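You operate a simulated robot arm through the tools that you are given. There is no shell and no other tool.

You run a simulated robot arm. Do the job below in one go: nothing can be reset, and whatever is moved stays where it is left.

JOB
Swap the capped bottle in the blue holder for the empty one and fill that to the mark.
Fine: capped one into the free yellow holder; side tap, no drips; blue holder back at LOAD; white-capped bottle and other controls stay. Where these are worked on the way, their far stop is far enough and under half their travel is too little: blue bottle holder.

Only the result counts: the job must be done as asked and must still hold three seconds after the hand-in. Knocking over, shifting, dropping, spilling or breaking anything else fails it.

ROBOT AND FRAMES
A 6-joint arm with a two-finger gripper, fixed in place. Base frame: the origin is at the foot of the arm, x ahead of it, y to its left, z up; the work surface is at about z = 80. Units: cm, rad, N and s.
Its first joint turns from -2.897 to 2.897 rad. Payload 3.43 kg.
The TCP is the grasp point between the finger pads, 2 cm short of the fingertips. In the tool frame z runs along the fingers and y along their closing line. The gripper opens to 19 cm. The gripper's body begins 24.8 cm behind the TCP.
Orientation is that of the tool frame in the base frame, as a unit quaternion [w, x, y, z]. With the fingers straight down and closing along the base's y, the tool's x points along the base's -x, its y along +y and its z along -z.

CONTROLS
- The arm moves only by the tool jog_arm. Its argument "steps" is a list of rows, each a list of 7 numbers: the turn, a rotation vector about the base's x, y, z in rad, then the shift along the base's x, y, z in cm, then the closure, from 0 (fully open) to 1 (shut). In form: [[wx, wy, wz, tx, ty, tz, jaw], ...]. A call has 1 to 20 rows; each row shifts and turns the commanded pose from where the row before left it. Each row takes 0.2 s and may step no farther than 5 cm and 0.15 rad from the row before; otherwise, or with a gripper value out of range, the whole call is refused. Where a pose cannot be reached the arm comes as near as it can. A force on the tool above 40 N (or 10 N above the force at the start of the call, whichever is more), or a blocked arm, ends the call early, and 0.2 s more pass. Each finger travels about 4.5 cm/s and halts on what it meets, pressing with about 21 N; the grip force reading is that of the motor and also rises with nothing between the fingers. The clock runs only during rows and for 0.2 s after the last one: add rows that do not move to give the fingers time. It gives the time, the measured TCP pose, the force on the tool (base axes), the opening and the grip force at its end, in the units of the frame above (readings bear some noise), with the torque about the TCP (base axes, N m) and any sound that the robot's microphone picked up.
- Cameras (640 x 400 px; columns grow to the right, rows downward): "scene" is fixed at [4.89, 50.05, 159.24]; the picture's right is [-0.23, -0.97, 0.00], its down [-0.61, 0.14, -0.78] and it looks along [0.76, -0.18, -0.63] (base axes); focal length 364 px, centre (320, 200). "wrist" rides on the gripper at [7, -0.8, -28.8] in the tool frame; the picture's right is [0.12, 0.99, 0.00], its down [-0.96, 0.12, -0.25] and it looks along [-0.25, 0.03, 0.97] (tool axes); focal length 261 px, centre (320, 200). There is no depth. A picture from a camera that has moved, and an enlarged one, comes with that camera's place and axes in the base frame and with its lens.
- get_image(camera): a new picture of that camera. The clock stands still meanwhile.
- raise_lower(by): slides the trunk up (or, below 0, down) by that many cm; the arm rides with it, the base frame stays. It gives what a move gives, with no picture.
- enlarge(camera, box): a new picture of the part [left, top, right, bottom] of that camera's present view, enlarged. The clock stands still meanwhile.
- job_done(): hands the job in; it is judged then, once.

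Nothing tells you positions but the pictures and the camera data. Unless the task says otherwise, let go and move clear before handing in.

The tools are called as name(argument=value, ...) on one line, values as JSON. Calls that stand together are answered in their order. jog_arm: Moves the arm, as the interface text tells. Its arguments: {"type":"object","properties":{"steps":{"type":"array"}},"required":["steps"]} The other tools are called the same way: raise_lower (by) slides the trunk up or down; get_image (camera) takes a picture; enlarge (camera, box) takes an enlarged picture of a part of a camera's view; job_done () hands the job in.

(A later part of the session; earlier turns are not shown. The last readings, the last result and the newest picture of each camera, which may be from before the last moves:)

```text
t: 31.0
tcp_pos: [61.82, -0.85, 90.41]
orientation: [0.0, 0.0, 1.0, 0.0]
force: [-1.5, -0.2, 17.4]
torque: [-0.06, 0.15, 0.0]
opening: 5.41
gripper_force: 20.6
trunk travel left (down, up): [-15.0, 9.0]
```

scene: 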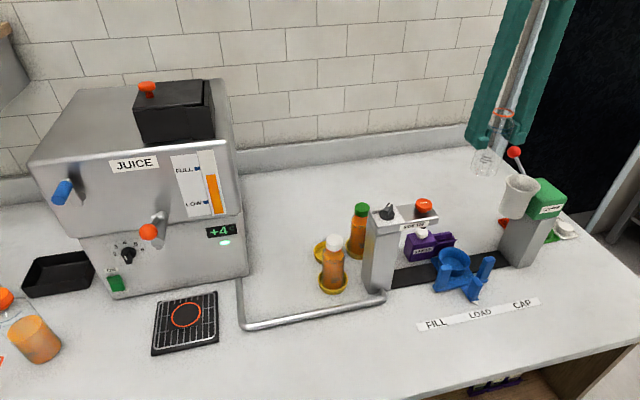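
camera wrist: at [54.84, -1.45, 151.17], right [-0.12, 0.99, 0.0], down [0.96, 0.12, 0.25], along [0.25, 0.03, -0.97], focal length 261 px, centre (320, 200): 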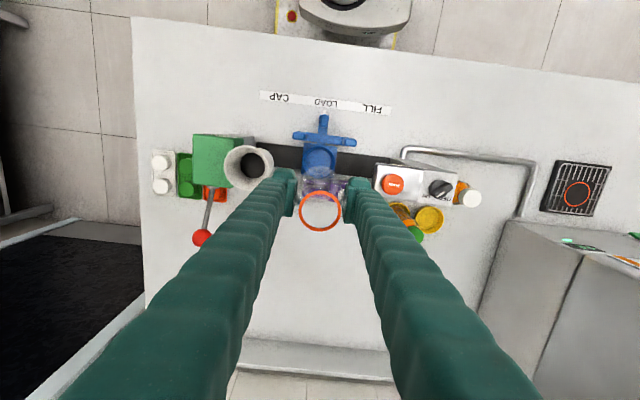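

It's seated in the blue cup at about 90.4. I'll ease off, open and withdraw upward.

jog_arm(steps=[[0, 0, 0, 0, 0, 0.15, 0.8], [0, 0, 0, 0, 0, 0, 0.8], [0, 0, 0, 0, 0, 0, 0.55], [0, 0, 0, 0, 0, 0, 0.55], [0, 0, 0, 0, 0, 0, 0.55], [0, 0, 0, 0, 0, 2, 0.55], [0, 0, 0, 0, 0, 4, 0.55], [0, 0, 0, 0, 0, 4, 0.55], [0, 0, 0, 0, 0, 4, 0.55], [0, 0, 0, 0, 0, 4, 0.55], [0, 0, 0, 0, 0, 0, 0.55]])

enlarge(camera="scene", box=[390, 160, 530, 310])

get_image(camera="wrist")

enlarge(camera="wrist", box=[240, 90, 400, 190])

```text
t: 33.4
tcp_pos: [61.87, -0.82, 108.38]
orientation: [-0.001, 0.0, 1.0, 0.0]
force: [0.3, 0.6, -0.8]
torque: [0.02, 0.04, -0.01]
opening: 8.52
gripper_force: 0.1
trunk travel left (down, up): [-15.0, 9.0]
```

```text
2.67 times, centred on (460, 235) of scene
camera zoom: at [4.89, 50.05, 159.24], right [-0.23, -0.97, 0.0], down [-0.61, 0.14, -0.78], along [0.76, -0.18, -0.63], focal length 970 px, centre (-53, 107)
```

zoom: 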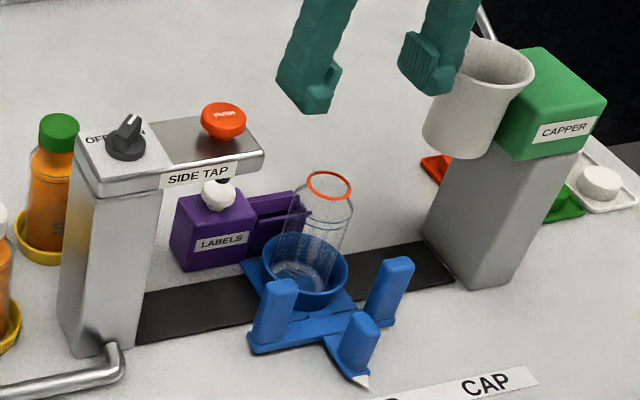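

```text
taken
camera wrist: at [54.86, -1.46, 137.34], right [-0.12, 0.99, 0.0], down [0.96, 0.12, 0.25], along [0.25, 0.03, -0.97], focal length 261 px, centre (320, 200)
```

wrist: 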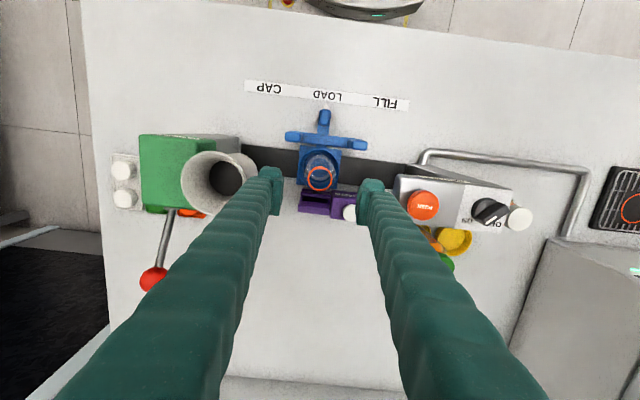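

```text
4.00 times, centred on (320, 140) of wrist
camera zoom: at [54.86, -1.46, 137.34], right [-0.12, 0.99, 0.0], down [0.96, 0.12, 0.25], along [0.25, 0.03, -0.97], focal length 1043 px, centre (320, 440)
```

zoom: 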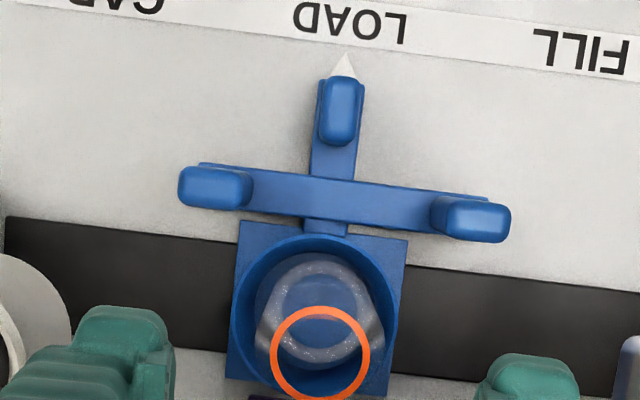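

The empty bottle stands in the blue cup. The front handle post is at about (52.3, -0.9), top z≈89. I'll move over it, lower and grip it to slide the holder to FILL.

jog_arm(steps=[[0, 0, 0, -2, 0, 0, 0.68], [0, 0, 0, -3, 0, 0, 0.68], [0, 0, 0, -3, 0, 0, 0.68], [0, 0, 0, -1.57, -0.05, 0, 0.68], [0, 0, 0, 0, 0, -3, 0.68], [0, 0, 0, 0, 0, -3, 0.68], [0, 0, 0, 0, 0, -3, 0.68], [0, 0, 0, 0, 0, -2, 0.68], [0, 0, 0, 0, 0, 0, 0.68]])

get_image(camera="wrist")

enlarge(camera="scene", box=[390, 160, 530, 320])

```text
t: 35.4
tcp_pos: [52.41, -0.86, 97.57]
orientation: [0.0, 0.001, 1.0, 0.001]
force: [0.1, -0.5, 0.3]
torque: [0.02, -0.02, -0.02]
opening: 6.09
gripper_force: 0.1
trunk travel left (down, up): [-15.0, 9.0]
```

```text
taken
camera wrist: at [45.29, -1.58, 126.29], right [-0.12, 0.99, 0.0], down [0.96, 0.12, 0.25], along [0.25, 0.03, -0.97], focal length 261 px, centre (320, 200)
```

wrist: 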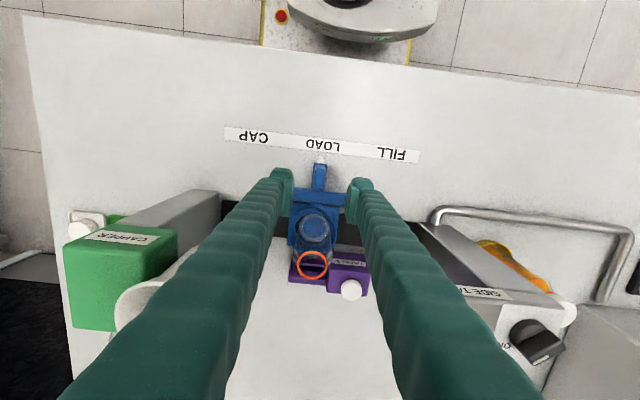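

```text
2.50 times, centred on (460, 240) of scene
camera zoom: at [4.89, 50.05, 159.24], right [-0.23, -0.97, 0.0], down [-0.61, 0.14, -0.78], along [0.76, -0.18, -0.63], focal length 910 px, centre (-30, 100)
```

zoom: 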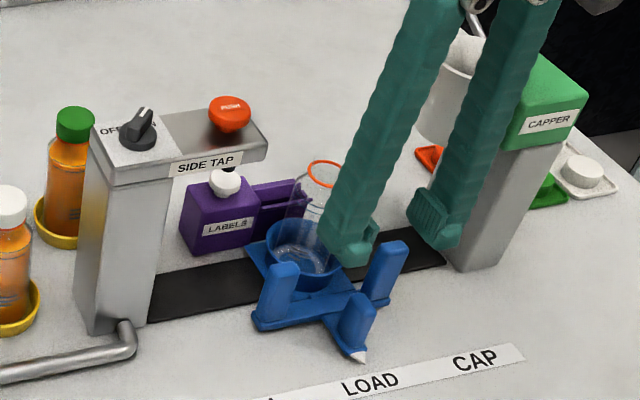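

enlarge(camera="wrist", box=[260, 120, 380, 290])

```text
2.35 times, centred on (320, 205) of wrist
camera zoom: at [45.29, -1.58, 126.29], right [-0.12, 0.99, 0.0], down [0.96, 0.12, 0.25], along [0.25, 0.03, -0.97], focal length 613 px, centre (320, 188)
```

zoom: 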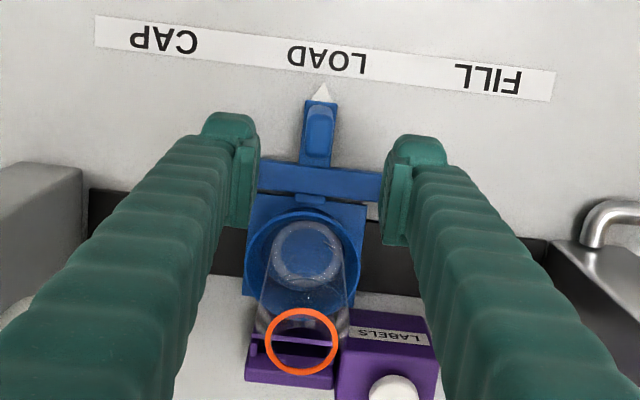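

The post lies midway between the fingers. I'll lower and grip it.

jog_arm(steps=[[0, 0, 0, -0.3, 0, -3, 0.68], [0, 0, 0, 0, 0, -3, 0.68], [0, 0, 0, 0, 0, -2.5, 0.68], [0, 0, 0, 0, 0, -1.7, 0.68], [0, 0, 0, 0, 0, 0, 0.68], [0, 0, 0, 0, 0, 0, 0.95], [0, 0, 0, 0, 0, 0, 0.95], [0, 0, 0, 0, 0, 0, 0.95], [0, 0, 0, 0, 0, 0, 0.95], [0, 0, 0, 0, 0, 0, 0.95]])

enlarge(camera="scene", box=[390, 160, 530, 320])

```text
t: 37.6
tcp_pos: [52.11, -0.67, 87.13]
orientation: [0.0, 0.0, 1.0, -0.001]
force: [-0.1, -2.1, -2.6]
torque: [-0.06, 0.01, -0.03]
opening: 1.69
gripper_force: 44.9
trunk travel left (down, up): [-15.0, 9.0]
```

```text
2.50 times, centred on (460, 240) of scene
camera zoom: at [4.89, 50.05, 159.24], right [-0.23, -0.97, 0.0], down [-0.61, 0.14, -0.78], along [0.76, -0.18, -0.63], focal length 910 px, centre (-30, 100)
```

zoom: 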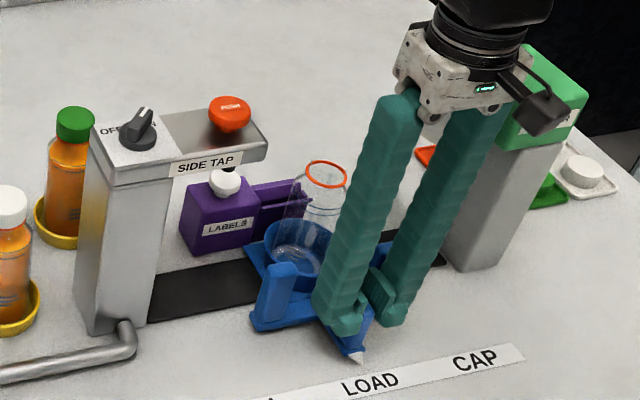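

The post is gripped. I'll slide toward FILL slowly, leaving the last centimetre for small steps.

jog_arm(steps=[[0, 0, 0, 0, 0.3, 0, 0.95], [0, 0, 0, 0, 0.5, 0, 0.95], [0, 0, 0, 0, 0.7, 0, 0.95], [0, 0, 0, 0, 0.8, 0, 0.95], [0, 0, 0, 0, 0.8, 0, 0.95], [0, 0, 0, 0, 0.8, 0, 0.95], [0, 0, 0, 0, 0.8, 0, 0.95], [0, 0, 0, 0, 0.8, 0, 0.95], [0, 0, 0, 0, 0.8, 0, 0.95], [0, 0, 0, 0, 0.8, 0, 0.95], [0, 0, 0, 0, 0.8, 0, 0.95], [0, 0, 0, 0, 0.8, 0, 0.95], [0, 0, 0, 0, 0.8, 0, 0.95], [0, 0, 0, 0, 0.6, 0, 0.95], [0, 0, 0, 0, 0.4, 0, 0.95], [0, 0, 0, 0, 0, 0, 0.95]])

enlarge(camera="scene", box=[360, 180, 500, 340])

enlarge(camera="wrist", box=[240, 120, 400, 290])

```text
t: 41.0
tcp_pos: [52.11, 9.61, 87.24]
orientation: [0.0, 0.0, 1.0, 0.0]
force: [-3.3, 1.9, -18.8]
torque: [0.02, 0.15, -0.02]
opening: 1.71
gripper_force: 44.9
trunk travel left (down, up): [-15.0, 9.0]
```

```text
2.50 times, centred on (430, 260) of scene
camera zoom: at [4.89, 50.05, 159.24], right [-0.23, -0.97, 0.0], down [-0.61, 0.14, -0.78], along [0.76, -0.18, -0.63], focal length 910 px, centre (45, 50)
```

zoom: 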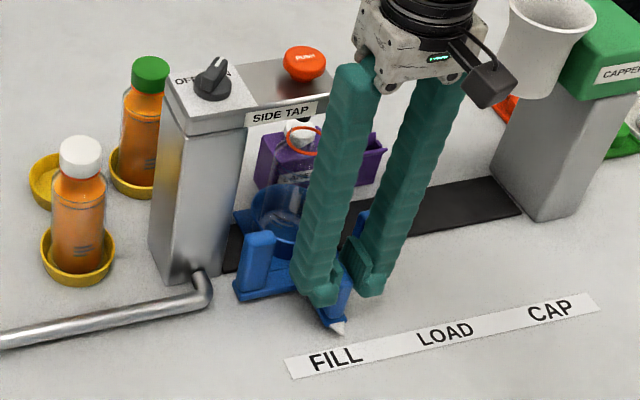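

```text
2.35 times, centred on (320, 205) of wrist
camera zoom: at [45.02, 8.88, 116.02], right [-0.12, 0.99, 0.0], down [0.96, 0.12, 0.25], along [0.25, 0.03, -0.97], focal length 613 px, centre (320, 188)
```

zoom: 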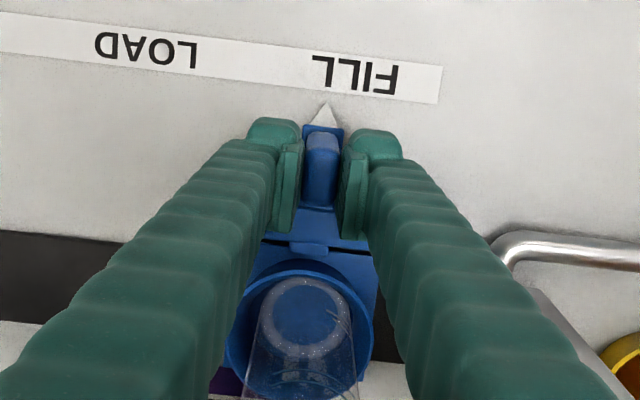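

The holder is almost there, with the pointer 1.6 cm short of FILL. I'll take out the slight vertical pull and keep stepping until the stop.

jog_arm(steps=[[0, 0, 0, 0, 0.4, -0.1, 0.95], [0, 0, 0, 0, 0.4, 0, 0.95], [0, 0, 0, 0, 0.3, 0, 0.95], [0, 0, 0, 0, 0, 0, 0.95]])

jog_arm(steps=[[0, 0, 0, 0, 0.3, 0, 0.95], [0, 0, 0, 0, 0, 0, 0.95]])

jog_arm(steps=[[0, 0, 0, 0, 0.3, 0, 0.95], [0, 0, 0, 0, 0, 0, 0.95]])

enlarge(camera="wrist", box=[240, 120, 400, 290])

```text
t: 42.0
tcp_pos: [52.03, 10.88, 87.22]
orientation: [0.001, -0.001, 1.0, 0.001]
force: [-5.0, 2.7, 13.9]
torque: [0.02, 0.21, -0.02]
opening: 1.69
gripper_force: 45.1
trunk travel left (down, up): [-15.0, 9.0]
```

```text
t: 42.6
tcp_pos: [52.09, 11.07, 87.25]
orientation: [0.001, 0.0, 1.0, 0.0]
force: [-3.5, -1.3, 19.7]
torque: [-0.04, -0.01, 0.01]
opening: 1.68
gripper_force: 44.7
trunk travel left (down, up): [-15.0, 9.0]
```

```text
t: 43.2
tcp_pos: [52.1, 11.22, 87.08]
orientation: [0.001, -0.001, 1.0, -0.001]
force: [0.7, -29.1, 17.6]
torque: [-0.22, 0.32, -0.17]
opening: 1.71
gripper_force: 44.8
trunk travel left (down, up): [-15.0, 9.0]
stopped in row 2: the force on the tool passed its limit at 42 N (the readings are from after the stop); the commanded pose is now the measured one
```

```text
2.35 times, centred on (320, 205) of wrist
camera zoom: at [44.98, 10.41, 116.0], right [-0.12, 0.99, 0.0], down [0.96, 0.12, 0.25], along [0.25, 0.03, -0.97], focal length 613 px, centre (320, 188)
```

zoom: 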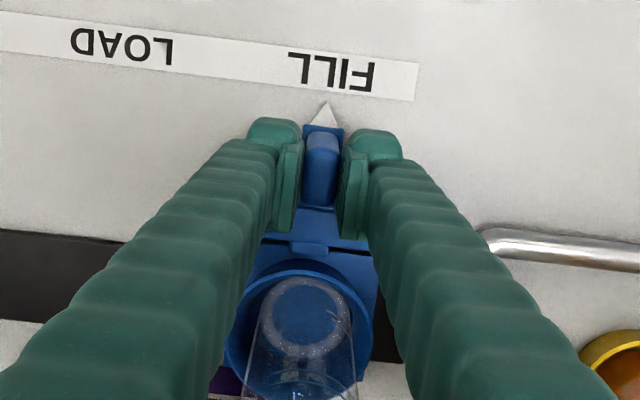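

I've hit the FILL stop at y≈11.1, so the travel is about 12 cm. I'll ease off, release the post and back away upward, then check the bottle under the spout.

jog_arm(steps=[[0, 0, 0, 0, -0.1, 0, 0.95], [0, 0, 0, 0, 0, 0, 0.8], [0, 0, 0, 0, 0, 0, 0.7], [0, 0, 0, 0, 0, 0, 0.7], [0, 0, 0, 0, 0, 0, 0.7], [0, 0, 0, 0, 0, 2, 0.7], [0, 0, 0, 0, 0, 4, 0.7], [0, 0, 0, 0, 0, 4.5, 0.7], [0, 0, 0, 0, 0, 4.5, 0.7], [0, 0, 0, 0, 0, 4.5, 0.7], [0, 0, 0, 0, 0, 4.5, 0.7], [0, 0, 0, 0, 0, 0, 0.7]])

enlarge(camera="scene", box=[360, 180, 500, 340])

enlarge(camera="scene", box=[390, 195, 450, 285])

get_image(camera="wrist")

```text
t: 45.8
tcp_pos: [52.35, 11.16, 111.09]
orientation: [0.0, -0.001, 1.0, -0.001]
force: [0.1, 0.1, -0.2]
torque: [-0.02, 0.0, 0.01]
opening: 5.69
gripper_force: 0.0
trunk travel left (down, up): [-15.0, 9.0]
```

```text
2.50 times, centred on (430, 260) of scene
camera zoom: at [4.89, 50.05, 159.24], right [-0.23, -0.97, 0.0], down [-0.61, 0.14, -0.78], along [0.76, -0.18, -0.63], focal length 910 px, centre (45, 50)
```

zoom: 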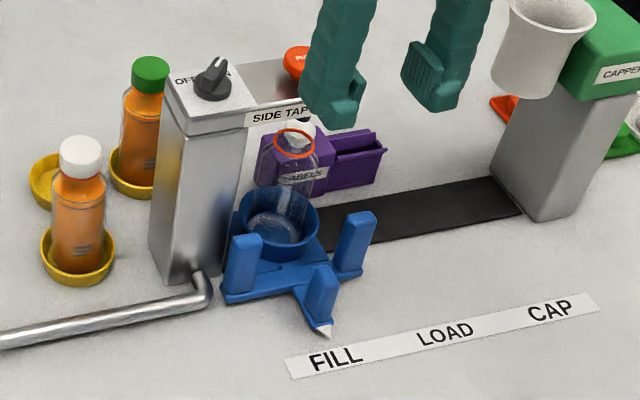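

```text
4.44 times, centred on (420, 240) of scene
camera zoom: at [4.89, 50.05, 159.24], right [-0.23, -0.97, 0.0], down [-0.61, 0.14, -0.78], along [0.76, -0.18, -0.63], focal length 1617 px, centre (-124, 22)
```

zoom: 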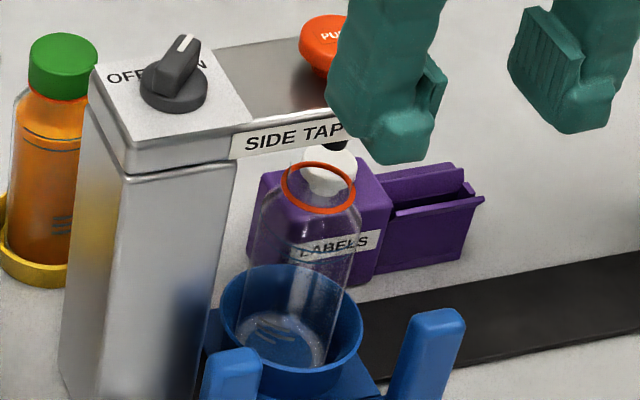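

```text
taken
camera wrist: at [45.16, 10.55, 139.93], right [-0.12, 0.99, 0.0], down [0.96, 0.12, 0.25], along [0.25, 0.03, -0.97], focal length 261 px, centre (320, 200)
```

wrist: 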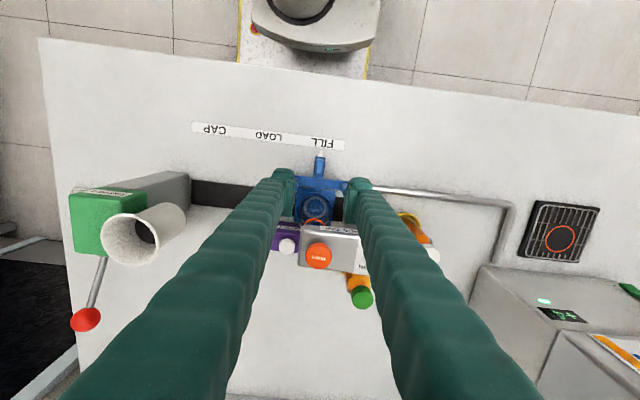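

The bottle neck is at about (62.1, 11.0), directly below the black spout at about (62, 10.8). Next I'll close the fingers and bring them over the PUSH button at about (61.7, 12.15).

jog_arm(steps=[[0, 0, 0, 0, 0, 3, 1.0], [0, 0, 0, 0, 0, 0, 1.0], [0, 0, 0, 0, 0, 0, 1.0], [0, 0, 0, 3, 0.3, 0, 1.0], [0, 0, 0, 3, 0.3, 0, 1.0], [0, 0, 0, 3.3, 0.4, 0, 1.0], [0, 0, 0, 0, 0, 0, 1.0]])

enlarge(camera="scene", box=[360, 150, 500, 300])

get_image(camera="wrist")

enlarge(camera="wrist", box=[270, 140, 390, 240])

```text
t: 47.4
tcp_pos: [61.36, 12.21, 114.22]
orientation: [-0.001, -0.001, 1.0, -0.002]
force: [0.0, -0.2, -0.2]
torque: [-0.01, 0.05, 0.0]
opening: 0.02
gripper_force: 21.1
trunk travel left (down, up): [-15.0, 9.0]
```

```text
2.67 times, centred on (430, 225) of scene
camera zoom: at [4.89, 50.05, 159.24], right [-0.23, -0.97, 0.0], down [-0.61, 0.14, -0.78], along [0.76, -0.18, -0.63], focal length 970 px, centre (27, 133)
```

zoom: 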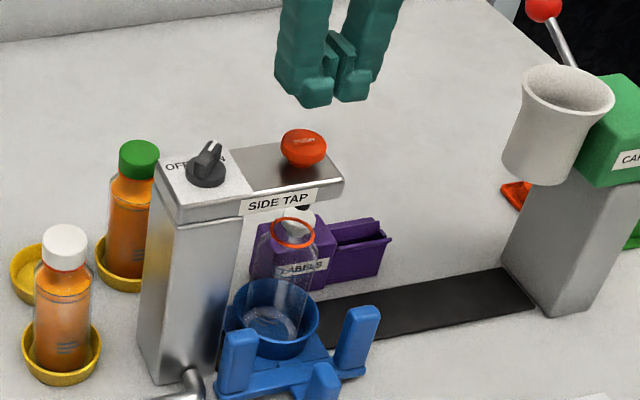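

```text
taken
camera wrist: at [54.28, 11.53, 143.04], right [-0.12, 0.99, 0.0], down [0.96, 0.12, 0.25], along [0.25, 0.03, -0.97], focal length 261 px, centre (320, 200)
```

wrist: 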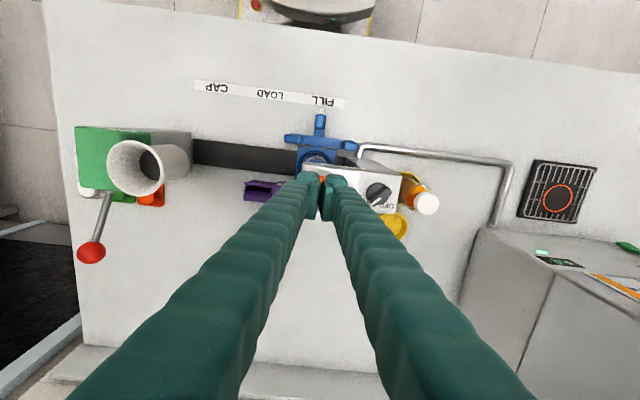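

```text
4.00 times, centred on (330, 190) of wrist
camera zoom: at [54.28, 11.53, 143.04], right [-0.12, 0.99, 0.0], down [0.96, 0.12, 0.25], along [0.25, 0.03, -0.97], focal length 1043 px, centre (280, 240)
```

zoom: 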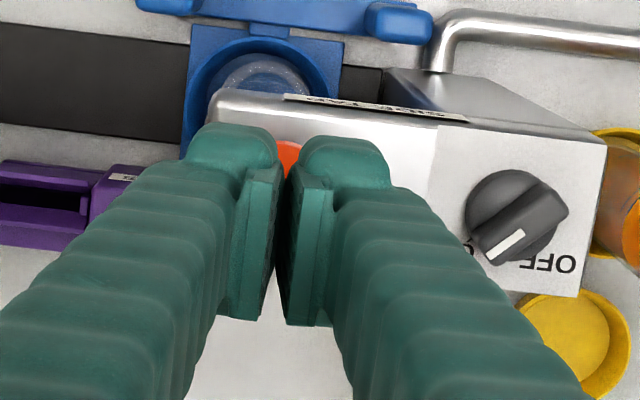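

jog_arm(steps=[[0, 0, 0, 0.3, -0.1, -2, 1.0], [0, 0, 0, 0, 0, -1.7, 1.0], [0, 0, 0, 0, 0, -0.8, 1.0], [0, 0, 0, 0, 0, 0, 1.0]])

enlarge(camera="scene", box=[380, 170, 460, 290])

```text
t: 48.4
tcp_pos: [61.63, 11.98, 109.67]
orientation: [0.0, 0.0, 1.0, -0.001]
force: [0.0, 0.2, 0.5]
torque: [0.02, -0.01, -0.01]
opening: 0.01
gripper_force: 21.6
trunk travel left (down, up): [-15.0, 9.0]
```

```text
3.33 times, centred on (420, 230) of scene
camera zoom: at [4.89, 50.05, 159.24], right [-0.23, -0.97, 0.0], down [-0.61, 0.14, -0.78], along [0.76, -0.18, -0.63], focal length 1213 px, centre (-13, 100)
```

zoom: 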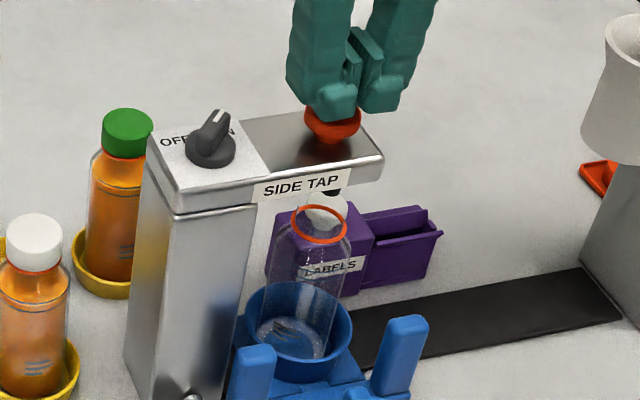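

Just above the button. I'll step down to find contact and watch for flow.

jog_arm(steps=[[0, 0, 0, 0, 0, -0.3, 1.0]])

jog_arm(steps=[[0, 0, 0, 0, 0, -0.25, 1.0]])

enlarge(camera="scene", box=[380, 170, 460, 290])

```text
t: 48.8
tcp_pos: [61.55, 11.96, 109.35]
orientation: [0.0, -0.001, 1.0, -0.001]
force: [0.2, -0.8, 0.2]
torque: [0.0, -0.02, 0.01]
opening: 0.01
gripper_force: 21.0
trunk travel left (down, up): [-15.0, 9.0]
```

```text
t: 49.2
tcp_pos: [61.67, 11.96, 109.14]
orientation: [0.0, -0.001, 1.0, 0.0]
force: [0.6, 0.3, -0.1]
torque: [0.03, -0.02, 0.06]
opening: 0.0
gripper_force: 20.9
trunk travel left (down, up): [-15.0, 9.0]
```

```text
3.33 times, centred on (420, 230) of scene
camera zoom: at [4.89, 50.05, 159.24], right [-0.23, -0.97, 0.0], down [-0.61, 0.14, -0.78], along [0.76, -0.18, -0.63], focal length 1213 px, centre (-13, 100)
```

zoom: 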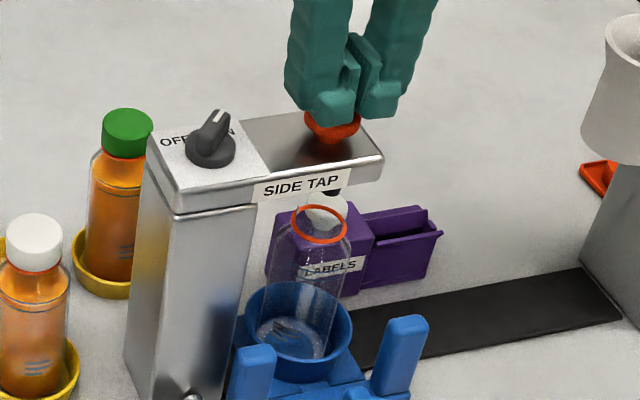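

jog_arm(steps=[[0, 0, 0, 0, 0, -0.2, 1.0]])

jog_arm(steps=[[0, 0, 0, 0, 0, -0.2, 1.0]])

enlarge(camera="scene", box=[380, 170, 460, 290])

```text
t: 49.6
tcp_pos: [61.64, 12.0, 108.93]
orientation: [0.0, -0.001, 1.0, -0.001]
force: [0.7, 0.6, 0.4]
torque: [0.0, -0.01, 0.01]
opening: 0.0
gripper_force: 21.0
trunk travel left (down, up): [-15.0, 9.0]
```

```text
t: 50.0
tcp_pos: [61.65, 12.01, 108.72]
orientation: [0.0, -0.002, 1.0, -0.001]
force: [0.5, 0.3, -0.8]
torque: [0.03, 0.0, -0.03]
opening: 0.0
gripper_force: 21.0
trunk travel left (down, up): [-15.0, 9.0]
```

```text
3.33 times, centred on (420, 230) of scene
camera zoom: at [4.89, 50.05, 159.24], right [-0.23, -0.97, 0.0], down [-0.61, 0.14, -0.78], along [0.76, -0.18, -0.63], focal length 1213 px, centre (-13, 100)
```

zoom: 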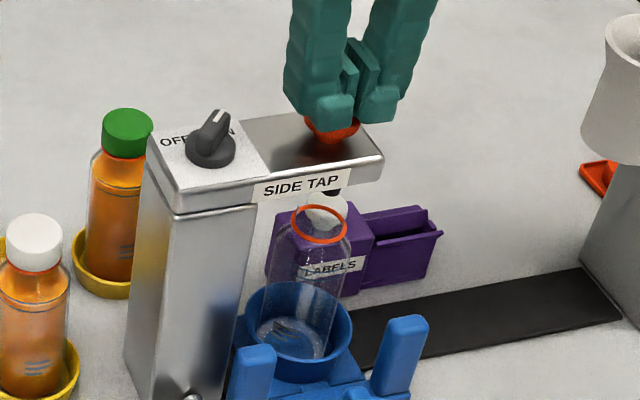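

jog_arm(steps=[[0, 0, 0, 0, 0, -0.2, 1.0]])

jog_arm(steps=[[0, 0, 0, 0, 0, -0.15, 1.0]])

enlarge(camera="scene", box=[380, 170, 460, 290])

```text
t: 50.4
tcp_pos: [61.7, 11.94, 108.58]
orientation: [0.0, -0.001, 1.0, -0.001]
force: [0.0, 0.3, -0.5]
torque: [-0.04, 0.01, -0.03]
opening: 0.0
gripper_force: 20.7
trunk travel left (down, up): [-15.0, 9.0]
```

```text
t: 50.8
tcp_pos: [61.69, 12.08, 108.33]
orientation: [0.0, -0.001, 1.0, 0.0]
force: [0.3, -0.1, 0.9]
torque: [0.01, 0.01, 0.01]
opening: 0.0
gripper_force: 21.1
trunk travel left (down, up): [-15.0, 9.0]
```

```text
3.33 times, centred on (420, 230) of scene
camera zoom: at [4.89, 50.05, 159.24], right [-0.23, -0.97, 0.0], down [-0.61, 0.14, -0.78], along [0.76, -0.18, -0.63], focal length 1213 px, centre (-13, 100)
```

zoom: 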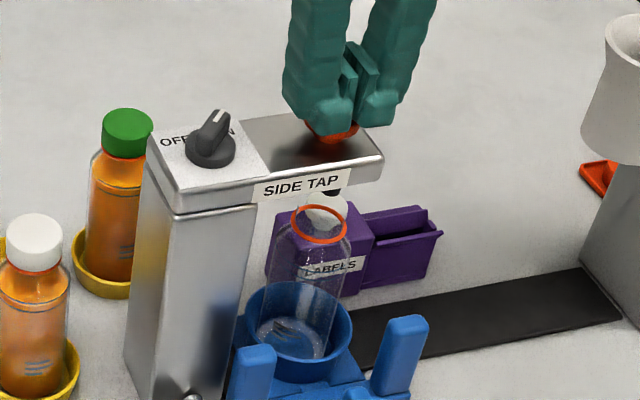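

jog_arm(steps=[[0, 0, 0, 0, 0, -0.15, 1.0]])

jog_arm(steps=[[0, 0, 0, 0, 0, -0.15, 1.0]])

enlarge(camera="scene", box=[380, 170, 460, 290])

```text
t: 51.2
tcp_pos: [61.67, 12.13, 108.17]
orientation: [-0.001, -0.001, 1.0, -0.001]
force: [1.4, 0.0, 2.2]
torque: [-0.02, 0.01, 0.02]
opening: 0.0
gripper_force: 21.1
trunk travel left (down, up): [-15.0, 9.0]
```

```text
t: 51.6
tcp_pos: [61.72, 12.07, 108.06]
orientation: [0.0, -0.001, 1.0, 0.0]
force: [0.0, -1.2, 2.0]
torque: [0.01, 0.0, -0.01]
opening: 0.01
gripper_force: 21.0
trunk travel left (down, up): [-15.0, 9.0]
```

```text
3.33 times, centred on (420, 230) of scene
camera zoom: at [4.89, 50.05, 159.24], right [-0.23, -0.97, 0.0], down [-0.61, 0.14, -0.78], along [0.76, -0.18, -0.63], focal length 1213 px, centre (-13, 100)
```

zoom: 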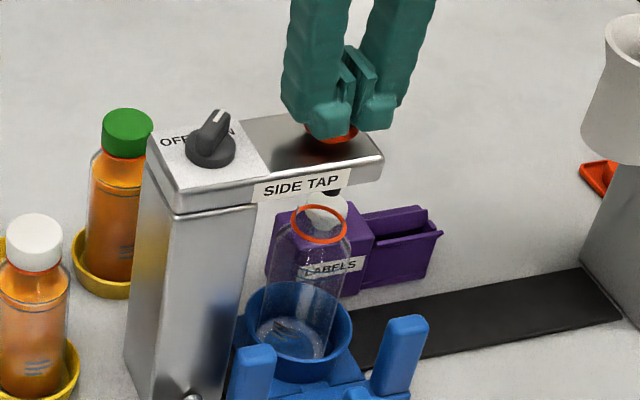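

Contact with a light spring begins at about 108.2. I'll press further in small steps.

jog_arm(steps=[[0, 0, 0, 0, 0, -0.15, 1.0]])

jog_arm(steps=[[0, 0, 0, 0, 0, -0.15, 1.0]])

enlarge(camera="scene", box=[380, 170, 460, 290])

```text
t: 52.0
tcp_pos: [61.62, 12.02, 107.85]
orientation: [0.0, -0.002, 1.0, -0.001]
force: [-2.0, 0.7, 2.5]
torque: [0.02, 0.0, -0.01]
opening: 0.0
gripper_force: 21.4
trunk travel left (down, up): [-15.0, 9.0]
```

```text
t: 52.4
tcp_pos: [61.63, 12.26, 107.72]
orientation: [0.0, -0.001, 1.0, -0.001]
force: [-1.0, -0.9, 3.4]
torque: [0.03, 0.03, 0.04]
opening: 0.0
gripper_force: 20.7
trunk travel left (down, up): [-15.0, 9.0]
heard: click
```

```text
3.33 times, centred on (420, 230) of scene
camera zoom: at [4.89, 50.05, 159.24], right [-0.23, -0.97, 0.0], down [-0.61, 0.14, -0.78], along [0.76, -0.18, -0.63], focal length 1213 px, centre (-13, 100)
```

zoom: 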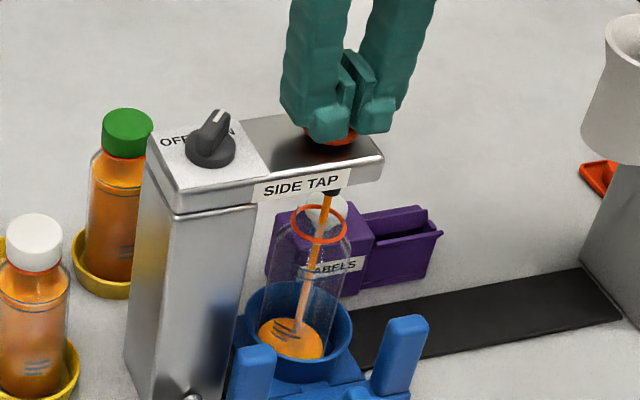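

There was a click and juice is flowing into the bottle. The level is still low, so I'll release now to learn whether the button is momentary, latched or timed.

jog_arm(steps=[[0, 0, 0, 0, 0, 0.6, 1.0]])

enlarge(camera="scene", box=[380, 170, 460, 290])

```text
t: 52.8
tcp_pos: [61.68, 12.15, 108.31]
orientation: [0.0, -0.001, 1.0, -0.002]
force: [-1.0, 0.3, 1.3]
torque: [0.0, -0.03, -0.02]
opening: 0.0
gripper_force: 21.1
trunk travel left (down, up): [-15.0, 9.0]
```

```text
3.33 times, centred on (420, 230) of scene
camera zoom: at [4.89, 50.05, 159.24], right [-0.23, -0.97, 0.0], down [-0.61, 0.14, -0.78], along [0.76, -0.18, -0.63], focal length 1213 px, centre (-13, 100)
```

zoom: 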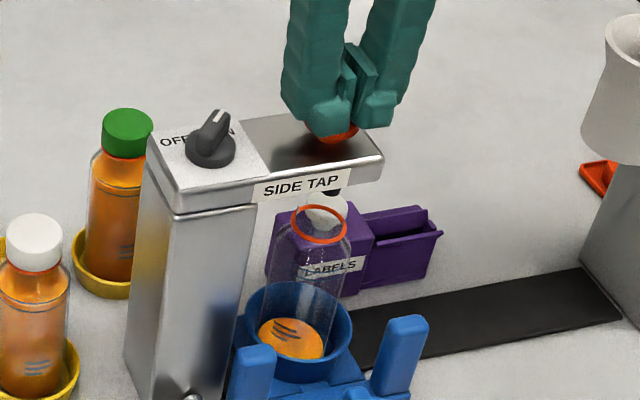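

The button is momentary: flow stopped on release. I'll press again and hold for about a second to gauge the flow rate.

jog_arm(steps=[[0, 0, 0, 0, 0, -0.75, 1.0], [0, 0, 0, 0, 0, 0, 1.0], [0, 0, 0, 0, 0, 0, 1.0], [0, 0, 0, 0, 0, 0, 1.0], [0, 0, 0, 0, 0, 0, 1.0]])

enlarge(camera="scene", box=[380, 190, 460, 290])

```text
t: 54.0
tcp_pos: [61.63, 12.05, 107.58]
orientation: [0.0, -0.001, 1.0, 0.0]
force: [1.4, 0.3, 4.5]
torque: [0.07, -0.05, -0.01]
opening: 0.64
gripper_force: 34.6
trunk travel left (down, up): [-15.0, 9.0]
heard: click
```

```text
4.00 times, centred on (420, 240) of scene
camera zoom: at [4.89, 50.05, 159.24], right [-0.23, -0.97, 0.0], down [-0.61, 0.14, -0.78], along [0.76, -0.18, -0.63], focal length 1455 px, centre (-80, 40)
```

zoom: 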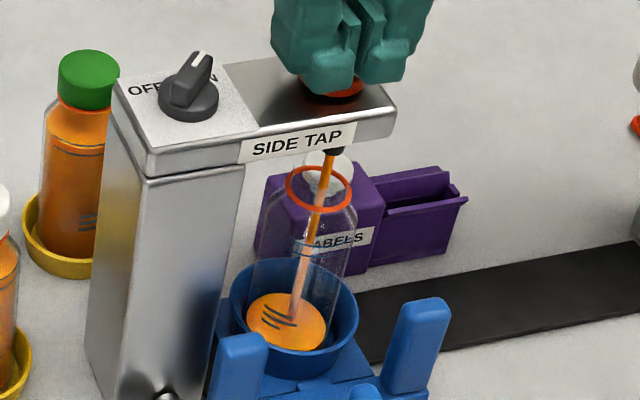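

Flow is steady and the level rises slowly. I'll keep holding and check at intervals.

jog_arm(steps=[[0, 0, 0, 0, 0, 0, 1.0], [0, 0, 0, 0, 0, 0, 1.0], [0, 0, 0, 0, 0, 0, 1.0], [0, 0, 0, 0, 0, 0, 1.0], [0, 0, 0, 0, 0, 0, 1.0], [0, 0, 0, 0, 0, 0, 1.0], [0, 0, 0, 0, 0, 0, 1.0], [0, 0, 0, 0, 0, 0, 1.0]])

enlarge(camera="scene", box=[380, 190, 460, 290])

```text
t: 55.8
tcp_pos: [61.65, 12.21, 107.6]
orientation: [0.0, -0.001, 1.0, -0.001]
force: [1.8, 0.9, 4.6]
torque: [0.04, -0.07, -0.02]
opening: 0.59
gripper_force: 33.8
trunk travel left (down, up): [-15.0, 9.0]
```

```text
4.00 times, centred on (420, 240) of scene
camera zoom: at [4.89, 50.05, 159.24], right [-0.23, -0.97, 0.0], down [-0.61, 0.14, -0.78], along [0.76, -0.18, -0.63], focal length 1455 px, centre (-80, 40)
```

zoom: 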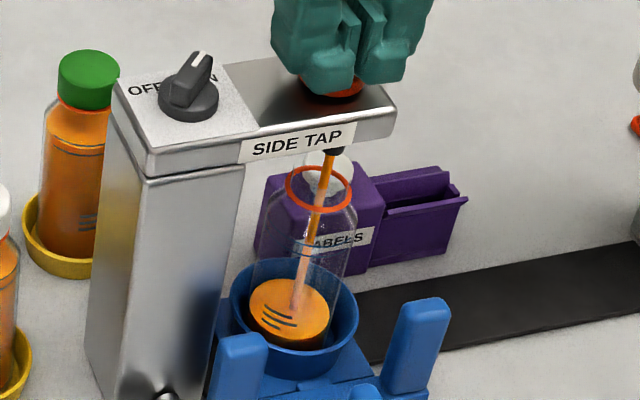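

The level rises about 0.55 cm/s. It's at z≈84.2 now, and the marks sit near z≈93.5. I'll keep holding.

jog_arm(steps=[[0, 0, 0, 0, 0, 0, 1.0], [0, 0, 0, 0, 0, 0, 1.0], [0, 0, 0, 0, 0, 0, 1.0], [0, 0, 0, 0, 0, 0, 1.0], [0, 0, 0, 0, 0, 0, 1.0], [0, 0, 0, 0, 0, 0, 1.0], [0, 0, 0, 0, 0, 0, 1.0], [0, 0, 0, 0, 0, 0, 1.0], [0, 0, 0, 0, 0, 0, 1.0], [0, 0, 0, 0, 0, 0, 1.0], [0, 0, 0, 0, 0, 0, 1.0], [0, 0, 0, 0, 0, 0, 1.0], [0, 0, 0, 0, 0, 0, 1.0], [0, 0, 0, 0, 0, 0, 1.0], [0, 0, 0, 0, 0, 0, 1.0], [0, 0, 0, 0, 0, 0, 1.0], [0, 0, 0, 0, 0, 0, 1.0], [0, 0, 0, 0, 0, 0, 1.0], [0, 0, 0, 0, 0, 0, 1.0], [0, 0, 0, 0, 0, 0, 1.0]])

enlarge(camera="scene", box=[380, 190, 460, 290])

```text
t: 60.0
tcp_pos: [61.73, 12.1, 107.62]
orientation: [0.0, -0.001, 1.0, 0.0]
force: [0.5, 1.3, 3.9]
torque: [-0.01, 0.0, 0.0]
opening: 0.62
gripper_force: 34.0
trunk travel left (down, up): [-15.0, 9.0]
```

```text
4.00 times, centred on (420, 240) of scene
camera zoom: at [4.89, 50.05, 159.24], right [-0.23, -0.97, 0.0], down [-0.61, 0.14, -0.78], along [0.76, -0.18, -0.63], focal length 1455 px, centre (-80, 40)
```

zoom: 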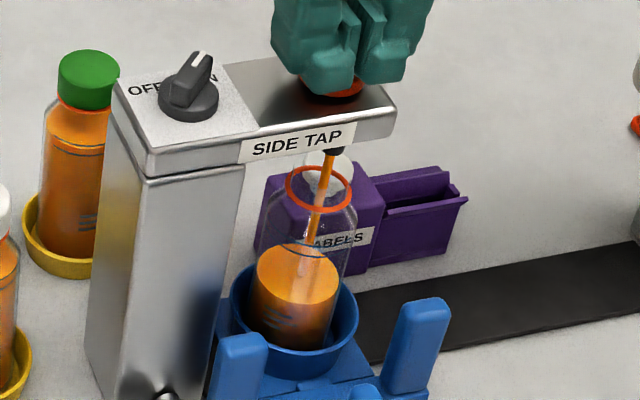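

enlarge(camera="scene", box=[400, 225, 440, 280])

enlarge(camera="scene", box=[380, 200, 404, 260])

enlarge(camera="scene", box=[315, 230, 355, 295])

```text
7.27 times, centred on (420, 252) of scene
camera zoom: at [4.89, 50.05, 159.24], right [-0.23, -0.97, 0.0], down [-0.61, 0.14, -0.78], along [0.76, -0.18, -0.63], focal length 2646 px, centre (-407, -182)
```

zoom: 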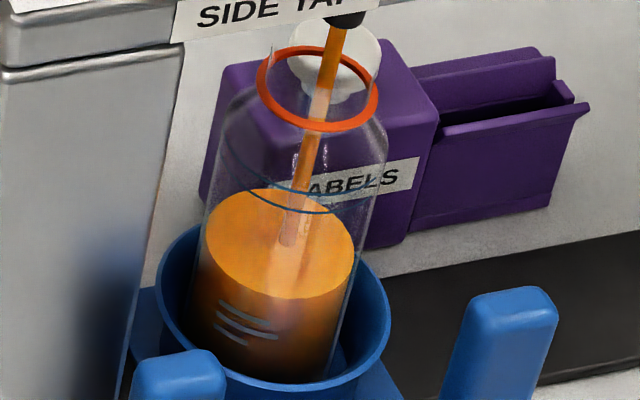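

```text
6.67 times, centred on (392, 230) of scene
camera zoom: at [4.89, 50.05, 159.24], right [-0.23, -0.97, 0.0], down [-0.61, 0.14, -0.78], along [0.76, -0.18, -0.63], focal length 2426 px, centre (-160, 0)
```

zoom: 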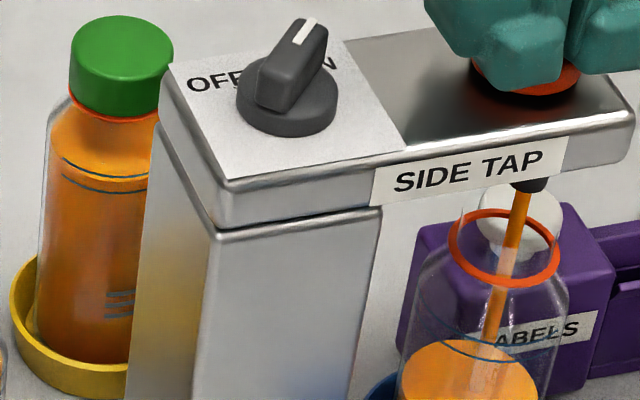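

```text
6.15 times, centred on (335, 262) of scene
camera zoom: at [4.89, 50.05, 159.24], right [-0.23, -0.97, 0.0], down [-0.61, 0.14, -0.78], along [0.76, -0.18, -0.63], focal length 2239 px, centre (228, -185)
```

zoom: 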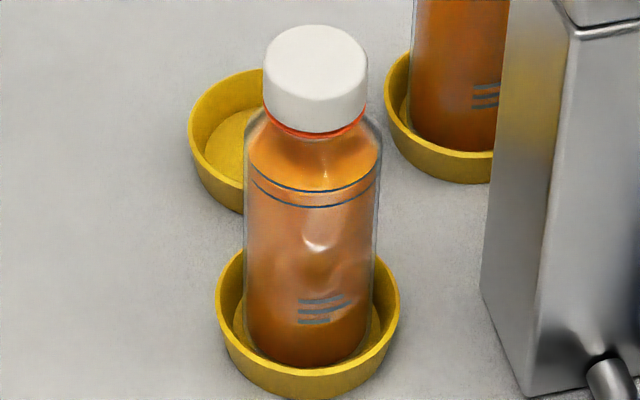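

The surface is about 3.8 cm below the lower ring, which is about 5.7 s. I'll hold 4.2 s and recheck.

jog_arm(steps=[[0, 0, 0, 0, 0, 0, 1.0], [0, 0, 0, 0, 0, 0, 1.0], [0, 0, 0, 0, 0, 0, 1.0], [0, 0, 0, 0, 0, 0, 1.0], [0, 0, 0, 0, 0, 0, 1.0], [0, 0, 0, 0, 0, 0, 1.0], [0, 0, 0, 0, 0, 0, 1.0], [0, 0, 0, 0, 0, 0, 1.0], [0, 0, 0, 0, 0, 0, 1.0], [0, 0, 0, 0, 0, 0, 1.0], [0, 0, 0, 0, 0, 0, 1.0], [0, 0, 0, 0, 0, 0, 1.0], [0, 0, 0, 0, 0, 0, 1.0], [0, 0, 0, 0, 0, 0, 1.0], [0, 0, 0, 0, 0, 0, 1.0], [0, 0, 0, 0, 0, 0, 1.0], [0, 0, 0, 0, 0, 0, 1.0], [0, 0, 0, 0, 0, 0, 1.0], [0, 0, 0, 0, 0, 0, 1.0], [0, 0, 0, 0, 0, 0, 1.0]])

enlarge(camera="scene", box=[400, 225, 440, 280])

```text
t: 64.2
tcp_pos: [61.7, 12.06, 107.64]
orientation: [0.0, -0.001, 1.0, 0.0]
force: [-0.3, 0.3, 3.4]
torque: [0.03, -0.02, 0.01]
opening: 0.59
gripper_force: 34.2
trunk travel left (down, up): [-15.0, 9.0]
```

```text
7.27 times, centred on (420, 252) of scene
camera zoom: at [4.89, 50.05, 159.24], right [-0.23, -0.97, 0.0], down [-0.61, 0.14, -0.78], along [0.76, -0.18, -0.63], focal length 2646 px, centre (-407, -182)
```

zoom: 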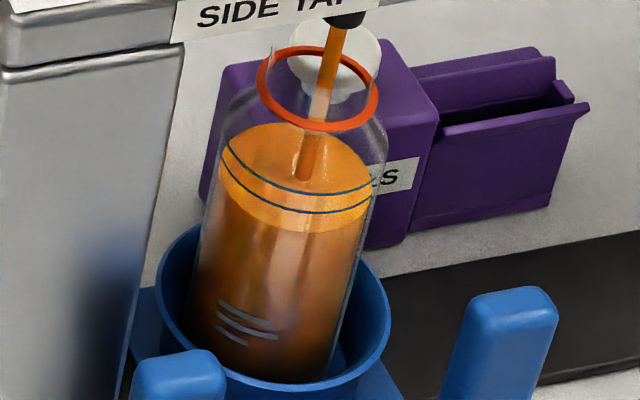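

The rings are now clear in front of the juice. The surface front edge is about 20 px below the lower ring, at roughly 16 px/s. I'll hold another 1.0 s and check.

jog_arm(steps=[[0, 0, 0, 0, 0, 0, 1.0], [0, 0, 0, 0, 0, 0, 1.0], [0, 0, 0, 0, 0, 0, 1.0], [0, 0, 0, 0, 0, 0, 1.0]])

enlarge(camera="scene", box=[405, 230, 430, 260])

enlarge(camera="scene", box=[400, 225, 440, 280])

```text
t: 65.2
tcp_pos: [61.59, 12.13, 107.57]
orientation: [0.0, 0.0, 1.0, -0.001]
force: [0.6, 0.0, 4.4]
torque: [0.06, -0.06, 0.03]
opening: 0.59
gripper_force: 33.9
trunk travel left (down, up): [-15.0, 9.0]
```

```text
13.33 times, centred on (418, 245) of scene
camera zoom: at [4.89, 50.05, 159.24], right [-0.23, -0.97, 0.0], down [-0.61, 0.14, -0.78], along [0.76, -0.18, -0.63], focal length 4851 px, centre (-980, -400)
```

zoom: 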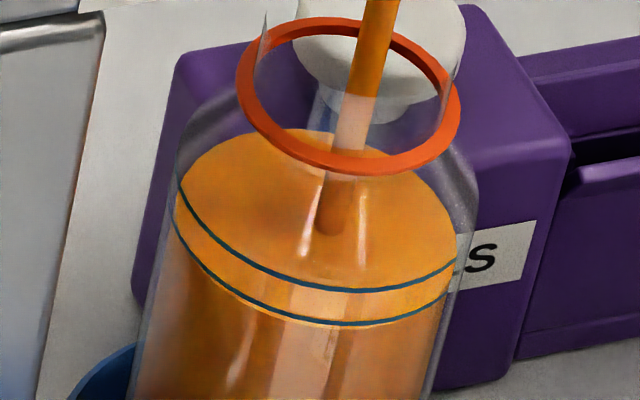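

```text
7.27 times, centred on (420, 252) of scene
camera zoom: at [4.89, 50.05, 159.24], right [-0.23, -0.97, 0.0], down [-0.61, 0.14, -0.78], along [0.76, -0.18, -0.63], focal length 2646 px, centre (-407, -182)
```

zoom: 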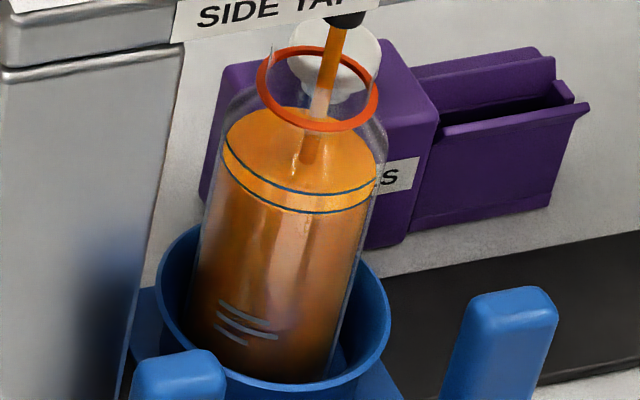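

The surface is right at the lower ring. I'll hold 0.4 s more and release, which should land mid-band.

jog_arm(steps=[[0, 0, 0, 0, 0, 0, 1.0], [0, 0, 0, 0, 0, 0, 1.0], [0, 0, 0, 0, 0, 1.0, 1.0], [0, 0, 0, 0, 0, 0.5, 1.0]])

enlarge(camera="scene", box=[405, 230, 430, 260])

enlarge(camera="scene", box=[380, 190, 460, 290])

```text
t: 66.2
tcp_pos: [61.7, 12.13, 109.04]
orientation: [0.0, -0.001, 1.0, -0.002]
force: [-0.3, 0.6, 0.5]
torque: [0.0, -0.01, -0.01]
opening: 0.01
gripper_force: 34.7
trunk travel left (down, up): [-15.0, 9.0]
```

```text
13.33 times, centred on (418, 245) of scene
camera zoom: at [4.89, 50.05, 159.24], right [-0.23, -0.97, 0.0], down [-0.61, 0.14, -0.78], along [0.76, -0.18, -0.63], focal length 4851 px, centre (-980, -400)
```

zoom: 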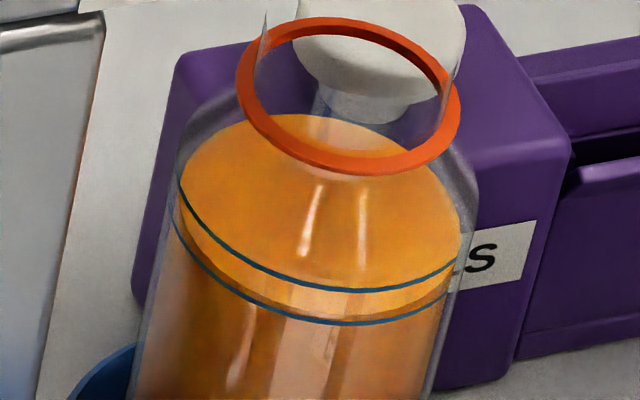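

```text
4.00 times, centred on (420, 240) of scene
camera zoom: at [4.89, 50.05, 159.24], right [-0.23, -0.97, 0.0], down [-0.61, 0.14, -0.78], along [0.76, -0.18, -0.63], focal length 1455 px, centre (-80, 40)
```

zoom: 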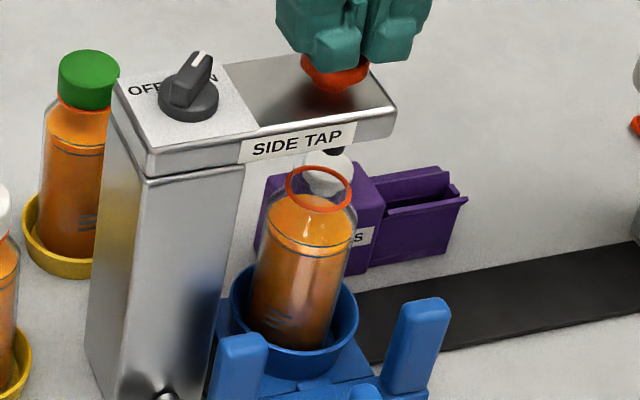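

The level sits mid-band between the two rings and the flow has stopped. I'll leave the bottle under the spout while I raise, reopen and go back to the handle post.

jog_arm(steps=[[0, 0, 0, 0, 0, 2.5, 1.0], [0, 0, 0, 0, 0, 2.5, 1.0], [0, 0, 0, -2.5, 0, 0, 1.0], [0, 0, 0, -3.5, -0.5, 0, 0.7], [0, 0, 0, -3.5, -0.5, 0, 0.7], [0, 0, 0, 0, 0, 0, 0.7], [0, 0, 0, 0, 0, 0, 0.7], [0, 0, 0, 0, 0, 0, 0.7]])

enlarge(camera="scene", box=[380, 190, 460, 290])

enlarge(camera="wrist", box=[240, 110, 400, 240])

```text
t: 68.0
tcp_pos: [52.03, 11.04, 114.22]
orientation: [0.001, -0.001, 1.0, -0.001]
force: [0.2, -0.6, 0.5]
torque: [0.0, 0.01, 0.02]
opening: 5.71
gripper_force: 0.0
trunk travel left (down, up): [-15.0, 9.0]
```

```text
4.00 times, centred on (420, 240) of scene
camera zoom: at [4.89, 50.05, 159.24], right [-0.23, -0.97, 0.0], down [-0.61, 0.14, -0.78], along [0.76, -0.18, -0.63], focal length 1455 px, centre (-80, 40)
```

zoom: 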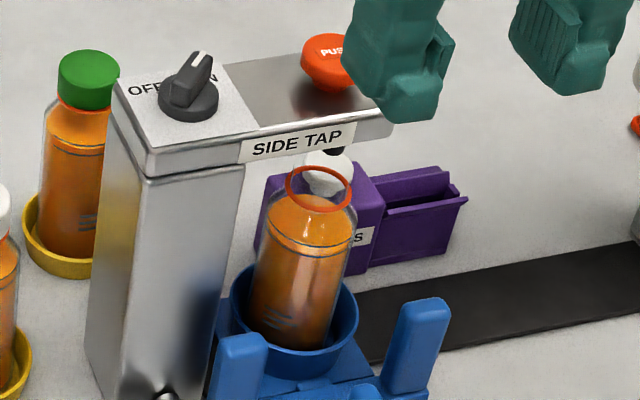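

```text
3.08 times, centred on (320, 175) of wrist
camera zoom: at [45.01, 10.34, 142.98], right [-0.12, 0.99, 0.0], down [0.96, 0.12, 0.25], along [0.25, 0.03, -0.97], focal length 802 px, centre (320, 277)
```

zoom: 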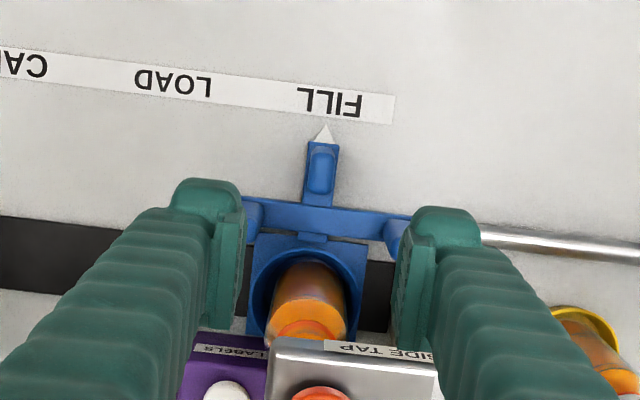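

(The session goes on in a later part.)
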